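You operate a simulated robot arm through the tools that you are given. There is no shell and no other tool. Be economical: measure what you need, move in short steps, check, and stop when the job is done.

You run a simulated robot arm. Do the job below in one go: nothing can be reset, and whatever is moved stays where it is left.

## Task
Press the hold button two times.

It is judged by the outcome, as a careful person would: the job done as asked, and still so three seconds after it is handed in. It fails if anything else is knocked over, pushed out of place, dropped, spilled or broken.

## Robot
A 7-joint arm with a two-finger parallel gripper, fixed in place. Base frame: the origin is at the foot of the arm, x ahead of it, y to its left, z up. Units: mm, degrees, N and s.
Its first joint turns from -66.0 to 66.0 degrees. Payload 2.5 kg.
Tool frame: the origin (TCP) lies between the finger pads and is the grasp point; the fingertips stand 23 mm ahead of it; z points along the fingers, y is the line along which they close. Largest opening 94 mm; finger width 38, thickness 10; the body of the gripper, 54 by 96 mm, starts 39 mm behind the TCP.
Orientation is that of the tool frame in the base frame, as [roll, pitch, yaw] about the fixed x, y, z axes, in that order (R = Rz(yaw) Ry(pitch) Rx(roll)). With the fingers straight down and closing along the base's y, the tool's x points along the base's -x, its y along +y and its z along -z.

## Interface
- The arm moves only by the tool play_rows. Its argument "targets" is a list that holds one entry, the list of rows, each a list of 7 numbers: the shift along the base's x, y, z in units of 30 mm (1.0 is 30 mm), then the turn, a rotation vector about the base's x, y, z in units of 8 degrees (1.0 is 8 degrees), then the finger opening in mm, from 0 to 94. In form: [[[dx, dy, dz, rx, ry, rz, jaw], ...]]. A call has 1 to 20 rows; each row shifts and turns the commanded pose from where the row before left it. A call with a number of a shift or a turn outside -1 to 1 is refused whole. Each row takes 0.2 s and may step no farther than 50 mm and 8.6 degrees from the row before; otherwise, or with a gripper value out of range, the whole call is refused. Where a pose cannot be reached the arm comes as near as it can. A force on the tool above 40 N (or 10 N above the force at the start of the call, whichever is more), or a blocked arm, ends the call early, and 0.2 s more pass. The fingers move at their own pace (about 108 mm/s each) and stop on an object; they squeeze with about 35 N. The grip force told is the motor's: it shows also when the fingers shut on nothing. Time passes only in rows, and 0.2 s behind the last, so rows that do not move let the fingers close. The reply holds the time, the measured pose of the TCP, the force on the tool along the base axes, the opening and the grip force, in the units named above and with some noise, and new pictures: "pictures" is both (left out), scene, wrist or none.
- Cameras (640 x 400 px; columns grow to the right, rows downward): "scene" is fixed at [112.6, -395.4, 567.1]; the picture's right is [0.88, -0.47, 0.00], its down [-0.16, -0.29, -0.94] and it looks along [0.44, 0.83, -0.33] (base axes); focal length 323 px, centre (320, 200). "wrist" rides on the gripper at [-39, 0, -44] in the tool frame; the picture's right is [0.00, -1.00, 0.00], its down [0.97, 0.00, -0.24] and it looks along [0.24, 0.00, 0.97] (tool axes); focal length 218 px, centre (320, 200).
- point_at(camera, pixels): for up to 12 pixels [column, row] of the newest picture of that camera ("zoom" is the newest enlarged one), the place [x, y, z] in the base frame of the surface seen there, good to about 3 mm. The clock stands still meanwhile.
- inspect(camera, box): a new picture of the part [left, top, right, bottom] of that camera's present view, enlarged. The clock stands still meanwhile.
- close_job(): hands the job in; it is judged then, once.

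Go step by step. Measure first, check grasps and placings, and put right what went wrong. The budget is 60 turns and 120 pictures, counting those below and the enlarged ones. Unless the task says otherwise, let go and move clear before handing in, and close with one line.

The tools are called after ">>>" by a JSON object that holds its "fn" and its "kwargs". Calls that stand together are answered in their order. play_rows: Moves the arm, as the interface text tells. Its arguments: {"type":"object","properties":{"targets":{"type":"array","items":{"type":"array","items":{"type":"array","items":{"type":"number"}}}},"pictures":{"type":"string","enum":["both","scene","wrist","none"]}},"required":["targets"]} The other tools are called the same way: point_at (camera, pixels) gives the place of the surface under pixels of a picture; inspect (camera, box) takes an enlarged picture of a part of a camera's view; close_job () hands the job in.

At the start:

```text
t: 0.0
tcp_pos: [326.9, 175.0, 385.5]
tool_rot: [179.9, 0.0, -179.9]
wrist_force: [0.0, 0.1, 0.3]
width: 93.9
grasp_force: 0.1
```

scene: 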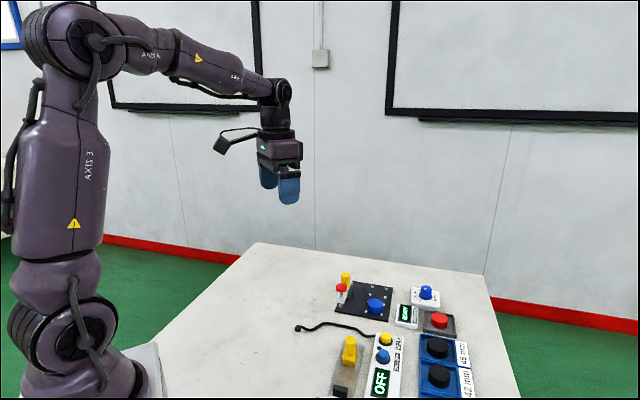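
wrist: 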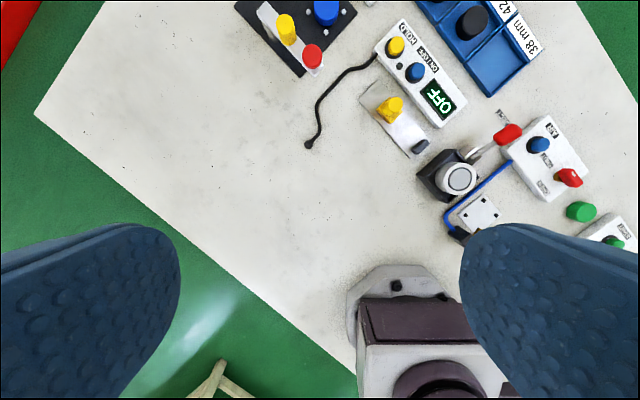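

The wrist picture shows a caliper-like box with a yellow button near "HOLD" (395,47) and a blue one near "ON/OFF" (415,72). I'll enlarge both views to read the labels.

>>> {"fn": "inspect", "kwargs": {"camera": "wrist", "box": [350, 10, 480, 140]}}

>>> {"fn": "inspect", "kwargs": {"camera": "scene", "box": [320, 260, 500, 400]}}

>>> {"fn": "point_at", "kwargs": {"camera": "wrist", "pixels": [[395, 46], [397, 42], [415, 71], [405, 60], [440, 98], [380, 50], [462, 105], [390, 105], [326, 12], [312, 55]]}}

```text
3.08 times, centred on (415, 75) of wrist
```

zoom: 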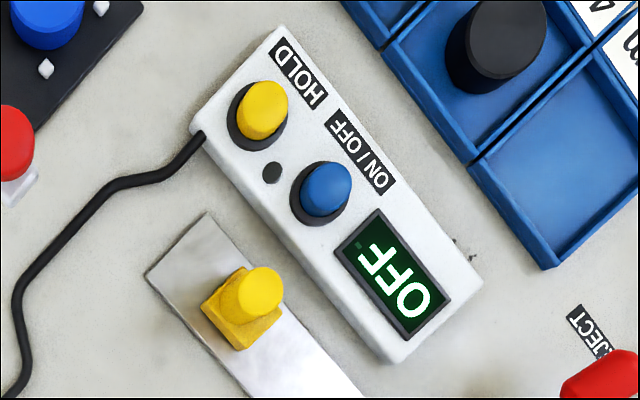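

```text
2.86 times, centred on (410, 330) of scene
```

zoom: 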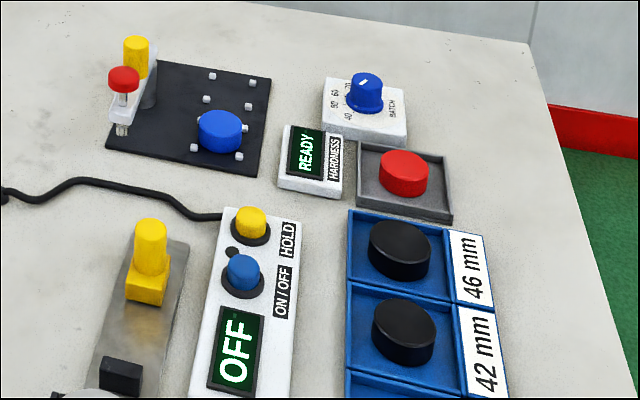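

```text
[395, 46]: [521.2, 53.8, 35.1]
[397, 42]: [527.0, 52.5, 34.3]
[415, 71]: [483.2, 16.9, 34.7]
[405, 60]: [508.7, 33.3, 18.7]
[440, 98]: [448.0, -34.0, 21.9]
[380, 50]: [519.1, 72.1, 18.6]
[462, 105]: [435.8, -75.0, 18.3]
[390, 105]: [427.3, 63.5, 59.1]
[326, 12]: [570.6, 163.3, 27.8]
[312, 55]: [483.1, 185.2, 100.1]
```

The yellow button carries the HOLD label (zoom 251,222) and is the target. The wrist heights fall below the stated table height, so I'll cross-check them from the scene camera.

>>> {"fn": "point_at", "kwargs": {"camera": "zoom", "pixels": [[251, 213], [251, 225], [243, 265], [232, 253], [235, 350], [60, 300], [151, 225], [220, 125], [290, 235], [124, 75], [404, 165], [100, 220]]}}

>>> {"fn": "point_at", "kwargs": {"camera": "wrist", "pixels": [[250, 150], [350, 150], [395, 47], [470, 20], [430, 20]]}}

```text
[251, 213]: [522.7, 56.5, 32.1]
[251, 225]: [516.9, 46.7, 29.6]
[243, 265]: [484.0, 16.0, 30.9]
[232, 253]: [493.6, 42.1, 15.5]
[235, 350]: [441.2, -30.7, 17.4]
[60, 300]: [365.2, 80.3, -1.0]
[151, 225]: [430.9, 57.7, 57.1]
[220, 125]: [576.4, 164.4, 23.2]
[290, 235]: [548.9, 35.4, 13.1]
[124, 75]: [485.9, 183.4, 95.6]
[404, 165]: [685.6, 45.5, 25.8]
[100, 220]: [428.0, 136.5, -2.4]
```

```text
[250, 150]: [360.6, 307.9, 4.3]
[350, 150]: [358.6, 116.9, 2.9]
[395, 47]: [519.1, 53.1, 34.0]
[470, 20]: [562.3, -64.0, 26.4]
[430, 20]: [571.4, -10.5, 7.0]
```

Both cameras agree: the HOLD button is at about (520, 53) with its top at z≈34, and the table is really near z≈0. I'll close the fingers and move above it, keeping high.

>>> {"fn": "play_rows", "kwargs": {"targets": [[[0.92, -0.581, -0.8, 0, 0, 0, 0], [0.92, -0.581, -0.8, 0, 0, 0, 0], [0.92, -0.581, -0.8, 0, 0, 0, 0], [0.92, -0.581, -0.8, 0, 0, 0, 0], [0.92, -0.581, -0.8, 0, 0, 0, 0], [0.92, -0.581, -0.8, 0, 0, 0, 0], [0.92, -0.581, -0.8, 0, 0, 0, 0], [0, 0, 0, 0, 0, 0, 0]]]}}

```text
t: 1.8
tcp_pos: [520.0, 52.6, 219.1]
tool_rot: [-180.0, 0.0, 180.0]
wrist_force: [1.2, -0.3, 0.3]
width: 0.0
grasp_force: 35.0
```

scene: 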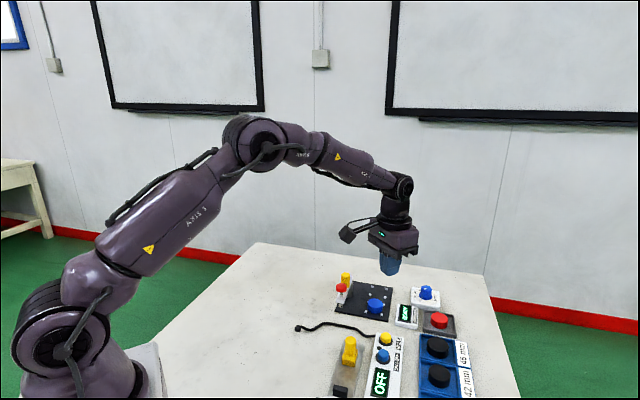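
wrist: 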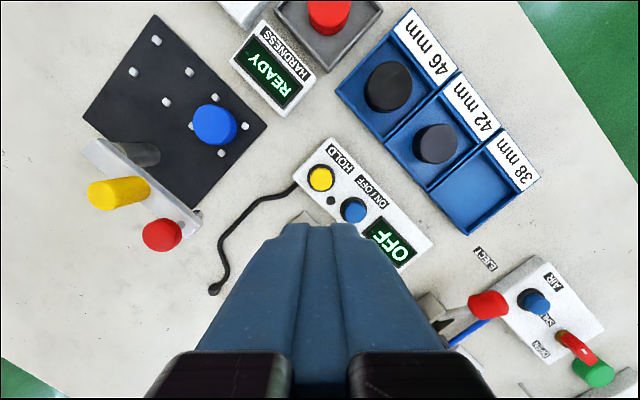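

The button is now in the wrist view at (320,178), in line with the fingers. I'll re-measure it and the fingertip before going down.

>>> {"fn": "point_at", "kwargs": {"camera": "wrist", "pixels": [[320, 170], [320, 178], [320, 186], [312, 178], [329, 178], [353, 210], [320, 228], [332, 200], [120, 192]]}}

>>> {"fn": "point_at", "kwargs": {"camera": "scene", "pixels": [[386, 338], [389, 272], [389, 265]]}}

```text
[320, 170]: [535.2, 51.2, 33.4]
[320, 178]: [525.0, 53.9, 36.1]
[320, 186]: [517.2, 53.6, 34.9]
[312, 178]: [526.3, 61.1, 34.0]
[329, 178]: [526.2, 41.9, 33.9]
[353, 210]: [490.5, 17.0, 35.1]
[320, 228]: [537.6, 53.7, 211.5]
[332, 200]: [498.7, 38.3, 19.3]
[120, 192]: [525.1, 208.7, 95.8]
```

```text
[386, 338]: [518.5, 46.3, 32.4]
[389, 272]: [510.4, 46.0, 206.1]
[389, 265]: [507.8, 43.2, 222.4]
```

The button centre is at about (525, 52), top z≈35. I'll shift 5 mm in x and descend to about 15 mm above it.

>>> {"fn": "play_rows", "kwargs": {"targets": [[[0.17, 0, -1, 0, 0, 0, 0], [0, 0, -1, 0, 0, 0, 0], [0, 0, -1, 0, 0, 0, 0], [0, 0, -1, 0, 0, 0, 0], [0, 0, -0.83, 0, 0, 0, 0], [0, 0, 0, 0, 0, 0, 0]]]}}

>>> {"fn": "inspect", "kwargs": {"camera": "scene", "box": [330, 290, 450, 400]}}

```text
t: 3.2
tcp_pos: [527.3, 53.9, 73.3]
tool_rot: [180.0, 0.0, -179.9]
wrist_force: [-0.3, -0.5, -0.4]
width: 0.0
grasp_force: 34.8
```

scene: 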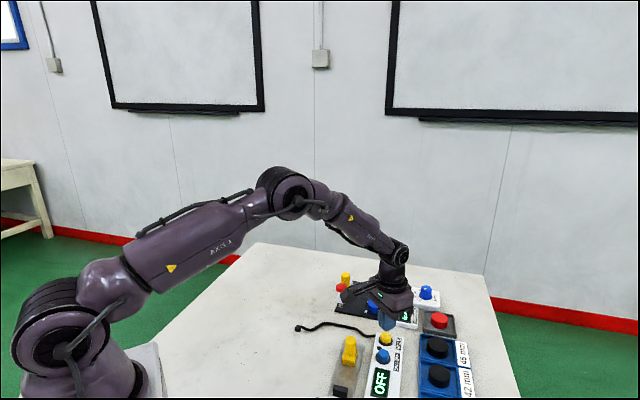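
wrist: 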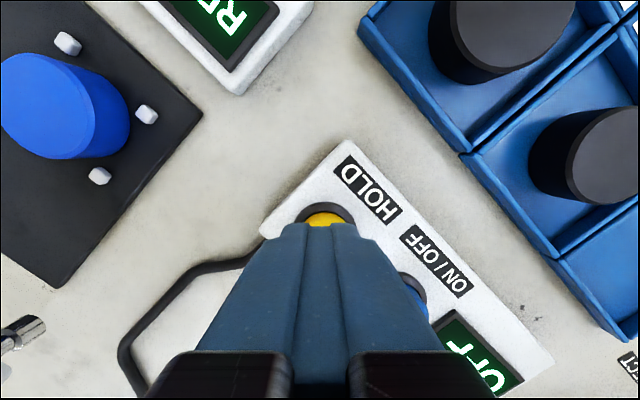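

```text
3.64 times, centred on (390, 345) of scene
```

zoom: 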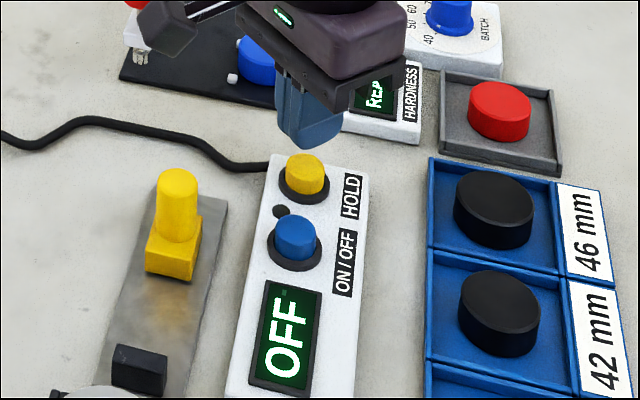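

Fingertips hang about 15 mm above the yellow button (zoom 305,172), clear of everything else. I'll go down slowly to near contact.

>>> {"fn": "play_rows", "kwargs": {"targets": [[[-0.05, -0.03, -0.15, 0, 0, 0, 0], [0, 0, -0.15, 0, 0, 0, 0], [0, 0, -0.15, 0, 0, 0, 0], [0, 0, -0.05, 0, 0, 0, 0], [0, 0, 0, 0, 0, 0, 0]]]}}

>>> {"fn": "inspect", "kwargs": {"camera": "scene", "box": [350, 310, 420, 400]}}

```text
t: 4.4
tcp_pos: [524.3, 52.9, 57.2]
tool_rot: [-180.0, 0.0, -180.0]
wrist_force: [0.9, 1.3, 0.0]
width: 0.0
grasp_force: 34.8
```

scene: 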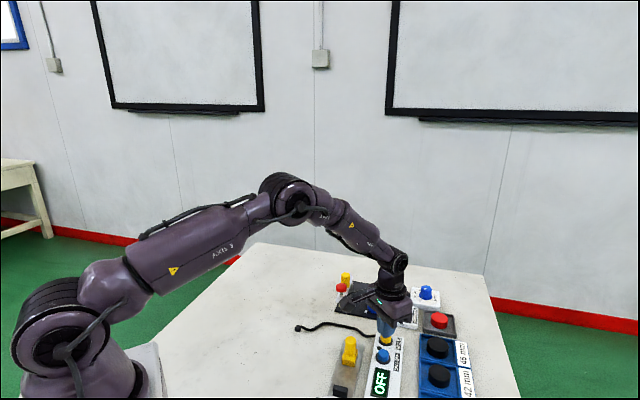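
wrist: 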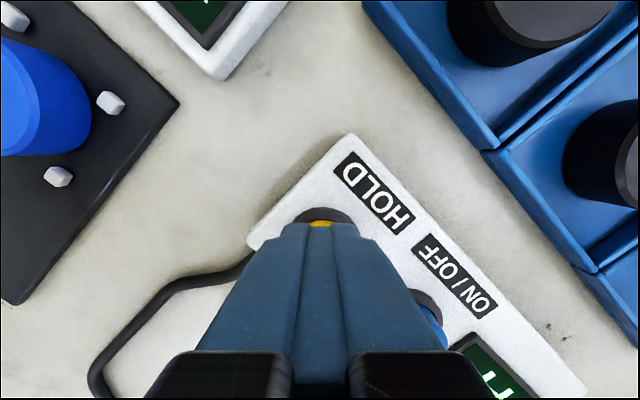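

```text
4.44 times, centred on (385, 355) of scene
```

zoom: 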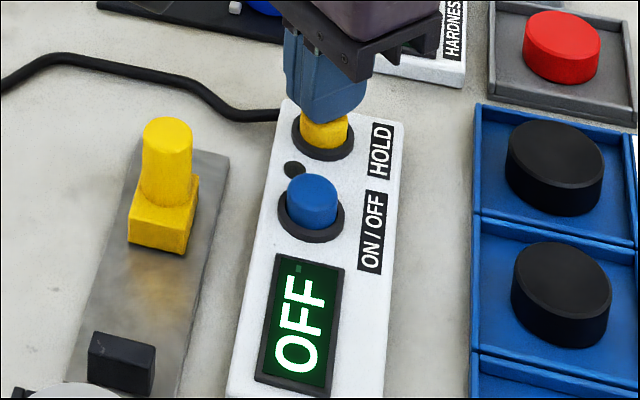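

The tips sit right on the yellow button with no force yet. I'll press down a few mm, watching the force.

>>> {"fn": "play_rows", "kwargs": {"targets": [[[0, 0, -0.07, 0, 0, 0, 0], [0, 0, -0.07, 0, 0, 0, 0], [0, 0, 0, 0, 0, 0, 0]]], "pictures": "none"}}

>>> {"fn": "inspect", "kwargs": {"camera": "scene", "box": [350, 310, 420, 400]}}

```text
t: 5.2
tcp_pos: [523.7, 52.2, 52.1]
tool_rot: [-180.0, 0.1, -179.9]
wrist_force: [0.8, 0.2, 1.0]
width: 0.0
grasp_force: 35.4
```

```text
4.44 times, centred on (385, 355) of scene
```

zoom: 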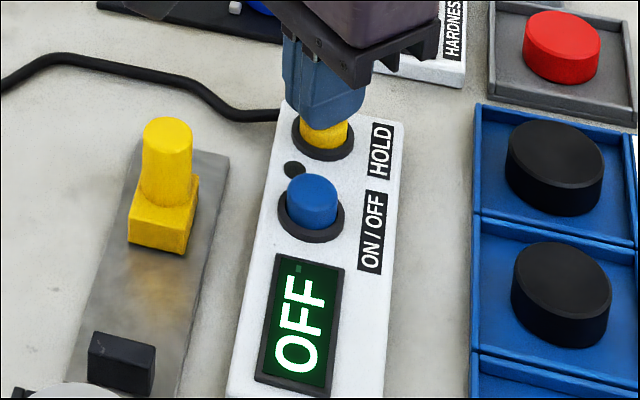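

Force is barely 1 N, so the tips are just touching or starting. I'll go down a little more.

>>> {"fn": "play_rows", "kwargs": {"targets": [[[0, 0, -0.05, 0, 0, 0, 0], [0, 0, 0, 0, 0, 0, 0]]], "pictures": "none"}}

>>> {"fn": "inspect", "kwargs": {"camera": "scene", "box": [350, 310, 420, 400]}}

```text
t: 5.8
tcp_pos: [524.2, 51.1, 51.8]
tool_rot: [-179.9, 0.0, 180.0]
wrist_force: [-1.1, 1.0, 1.4]
width: 0.1
grasp_force: 35.4
```

```text
4.44 times, centred on (385, 355) of scene
```

zoom: 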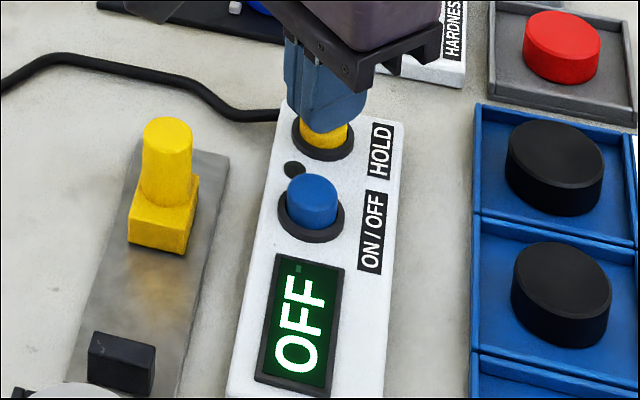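

The yellow cap is still showing and force is small. I'll step down further.

>>> {"fn": "play_rows", "kwargs": {"targets": [[[0, 0, -0.05, 0, 0, 0, 0], [0, 0, 0, 0, 0, 0, 0]]], "pictures": "none"}}

>>> {"fn": "inspect", "kwargs": {"camera": "scene", "box": [350, 310, 420, 400]}}

```text
t: 6.4
tcp_pos: [524.8, 51.1, 51.9]
tool_rot: [-180.0, 0.0, -179.9]
wrist_force: [-1.7, -1.0, 5.5]
width: 0.2
grasp_force: 34.8
```

```text
4.44 times, centred on (385, 355) of scene
```

zoom: 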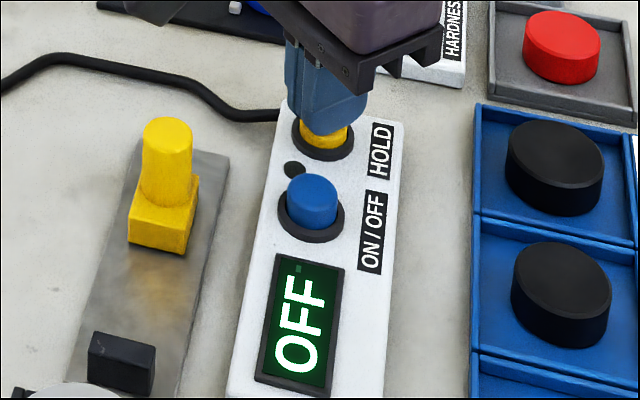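

Now there is real contact at 5.5 N. I'll press further in small steps; the 40 N guard protects the device.

>>> {"fn": "play_rows", "kwargs": {"targets": [[[0, 0, -0.05, 0, 0, 0, 0], [0, 0, 0, 0, 0, 0, 0]]], "pictures": "none"}}

>>> {"fn": "inspect", "kwargs": {"camera": "scene", "box": [350, 310, 420, 400]}}

```text
t: 7.0
tcp_pos: [523.7, 51.2, 49.6]
tool_rot: [180.0, 0.1, 180.0]
wrist_force: [-2.9, -0.3, 12.9]
width: 0.0
grasp_force: 34.5
```

```text
4.44 times, centred on (385, 355) of scene
```

zoom: 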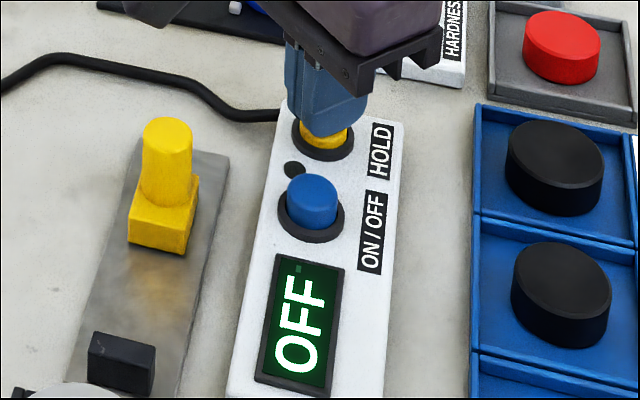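

Force is 12.9 N and the cap is sinking gradually; no sign of bottoming out. I'll go on another small step.

>>> {"fn": "play_rows", "kwargs": {"targets": [[[0, 0, -0.05, 0, 0, 0, 0], [0, 0, 0, 0, 0, 0, 0]]], "pictures": "none"}}

>>> {"fn": "inspect", "kwargs": {"camera": "scene", "box": [350, 310, 420, 400]}}

```text
t: 7.6
tcp_pos: [524.4, 51.3, 47.7]
tool_rot: [179.9, 0.2, 179.9]
wrist_force: [-6.0, -2.6, 20.8]
width: 0.0
grasp_force: 35.4
```

```text
4.44 times, centred on (385, 355) of scene
```

zoom: 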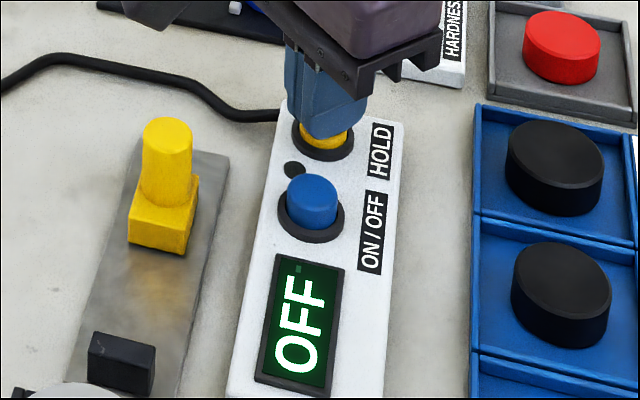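

The finger edge hardly moved in the last two steps (zoom row 136→137) while force rose to 21 N, so the button is at its stop about 6 mm below its rest height. I'll release by lifting clear and look at the state.

>>> {"fn": "play_rows", "kwargs": {"targets": [[[0, 0, 0.25, 0, 0, 0, 0], [0, 0, 0.35, 0, 0, 0, 0], [0, 0, 0, 0, 0, 0, 0]]], "pictures": "none"}}

>>> {"fn": "inspect", "kwargs": {"camera": "scene", "box": [350, 310, 420, 400]}}

```text
t: 8.4
tcp_pos: [522.3, 52.0, 63.8]
tool_rot: [-179.9, -0.2, -180.0]
wrist_force: [0.0, 0.9, 1.0]
width: 0.0
grasp_force: 34.8
```

```text
4.44 times, centred on (385, 355) of scene
```

zoom: 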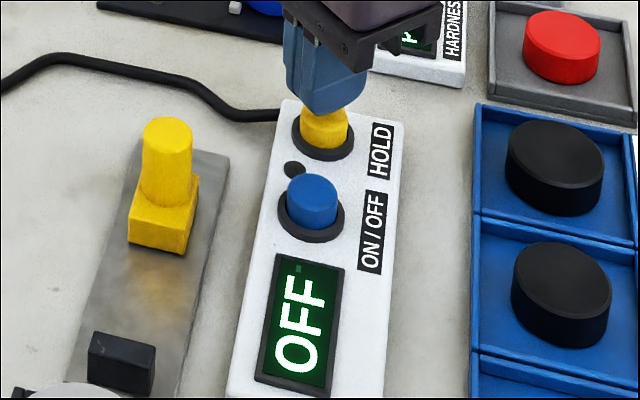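

The cap sprang back up and the device did not shift. I'll look closely at the display mark near (397,370) for any hold indication before the second press.

>>> {"fn": "inspect", "kwargs": {"camera": "scene", "box": [370, 330, 410, 400]}}

>>> {"fn": "point_at", "kwargs": {"camera": "zoom", "pixels": [[330, 40]]}}

```text
5.71 times, centred on (390, 365) of scene
```

zoom: 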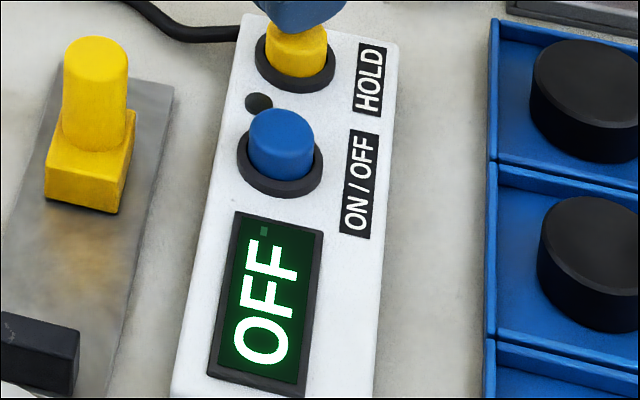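

```text
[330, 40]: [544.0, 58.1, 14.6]
```

Nothing on the display reacts while the unit is OFF, but the press was full travel. Second press now: down to the same depth.

>>> {"fn": "play_rows", "kwargs": {"targets": [[[0.03, 0, -0.25, 0, 0, 0, 0], [0, 0, -0.15, 0, 0, 0, 0], [0, 0, -0.1, 0, 0, 0, 0], [0, 0, -0.1, 0, 0, 0, 0], [0, 0, 0, 0, 0, 0, 0]]], "pictures": "none"}}

>>> {"fn": "inspect", "kwargs": {"camera": "scene", "box": [370, 330, 410, 400]}}

```text
t: 9.6
tcp_pos: [526.1, 51.2, 47.5]
tool_rot: [-180.0, 0.1, 180.0]
wrist_force: [-8.3, -4.3, 21.6]
width: 0.0
grasp_force: 34.9
```

```text
5.71 times, centred on (390, 365) of scene
```

zoom: 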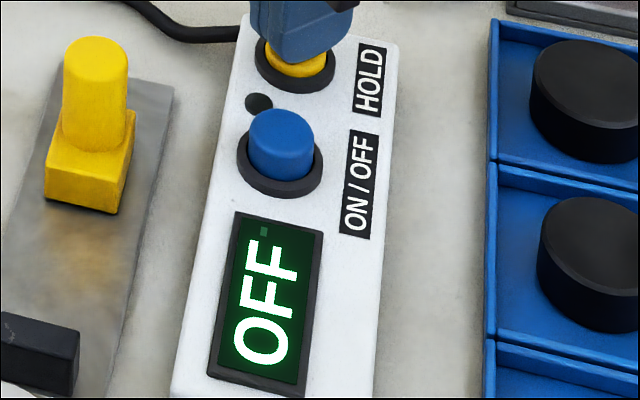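

The cap is visibly sunk into its ring (zoom 295,65) at 21.6 N, the same full stop. Now I'll release and move well clear upward.

>>> {"fn": "play_rows", "kwargs": {"targets": [[[0, 0, 0.25, 0, 0, 0, 0], [0, 0, 0.6, 0, 0, 0, 0], [0, 0, 1, 0, 0, 0, 0], [0, 0, 1, 0, 0, 0, 0], [0, 0, 1, 0, 0, 0, 0], [0, 0, 1, 0, 0, 0, 0], [0, 0, 0, 0, 0, 0, 0]]]}}

>>> {"fn": "inspect", "kwargs": {"camera": "scene", "box": [350, 310, 420, 400]}}

```text
t: 11.2
tcp_pos: [524.4, 49.4, 190.4]
tool_rot: [-180.0, 0.0, -179.9]
wrist_force: [-0.1, 0.4, -0.5]
width: 0.0
grasp_force: 34.9
```

scene: 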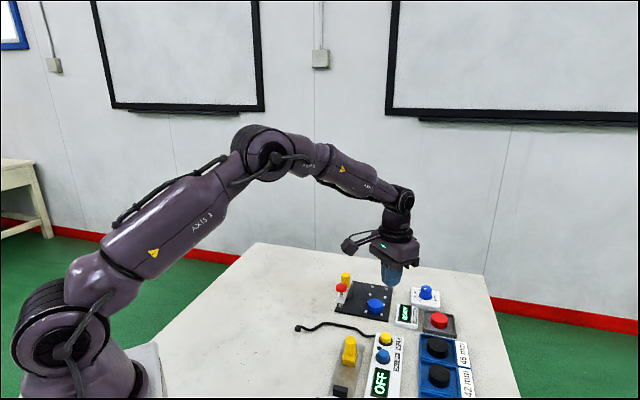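
wrist: 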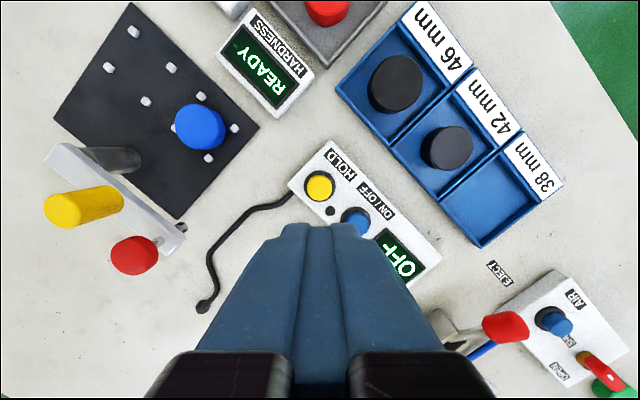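

```text
4.44 times, centred on (385, 355) of scene
```

zoom: 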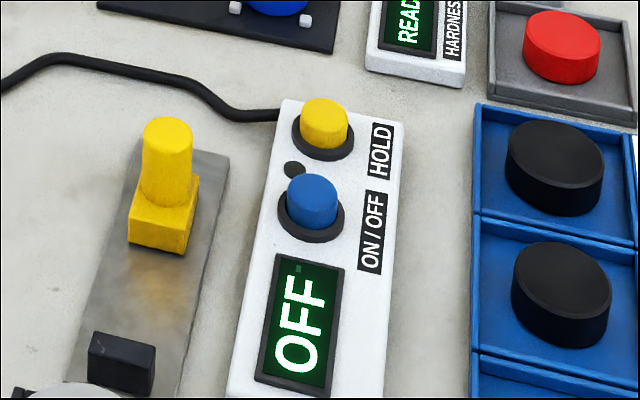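

The HOLD cap (zoom 324,122) is back at its rest height, nothing else has moved, and the arm is clear, so I'm handing in.

>>> {"fn": "close_job", "kwargs": {}}

```text
The job is handed in.
```

I pressed the hold button twice, each time down to its stop and fully released. The unit's display read OFF throughout, so there was no on-screen sign that either press registered; nothing else was moved.
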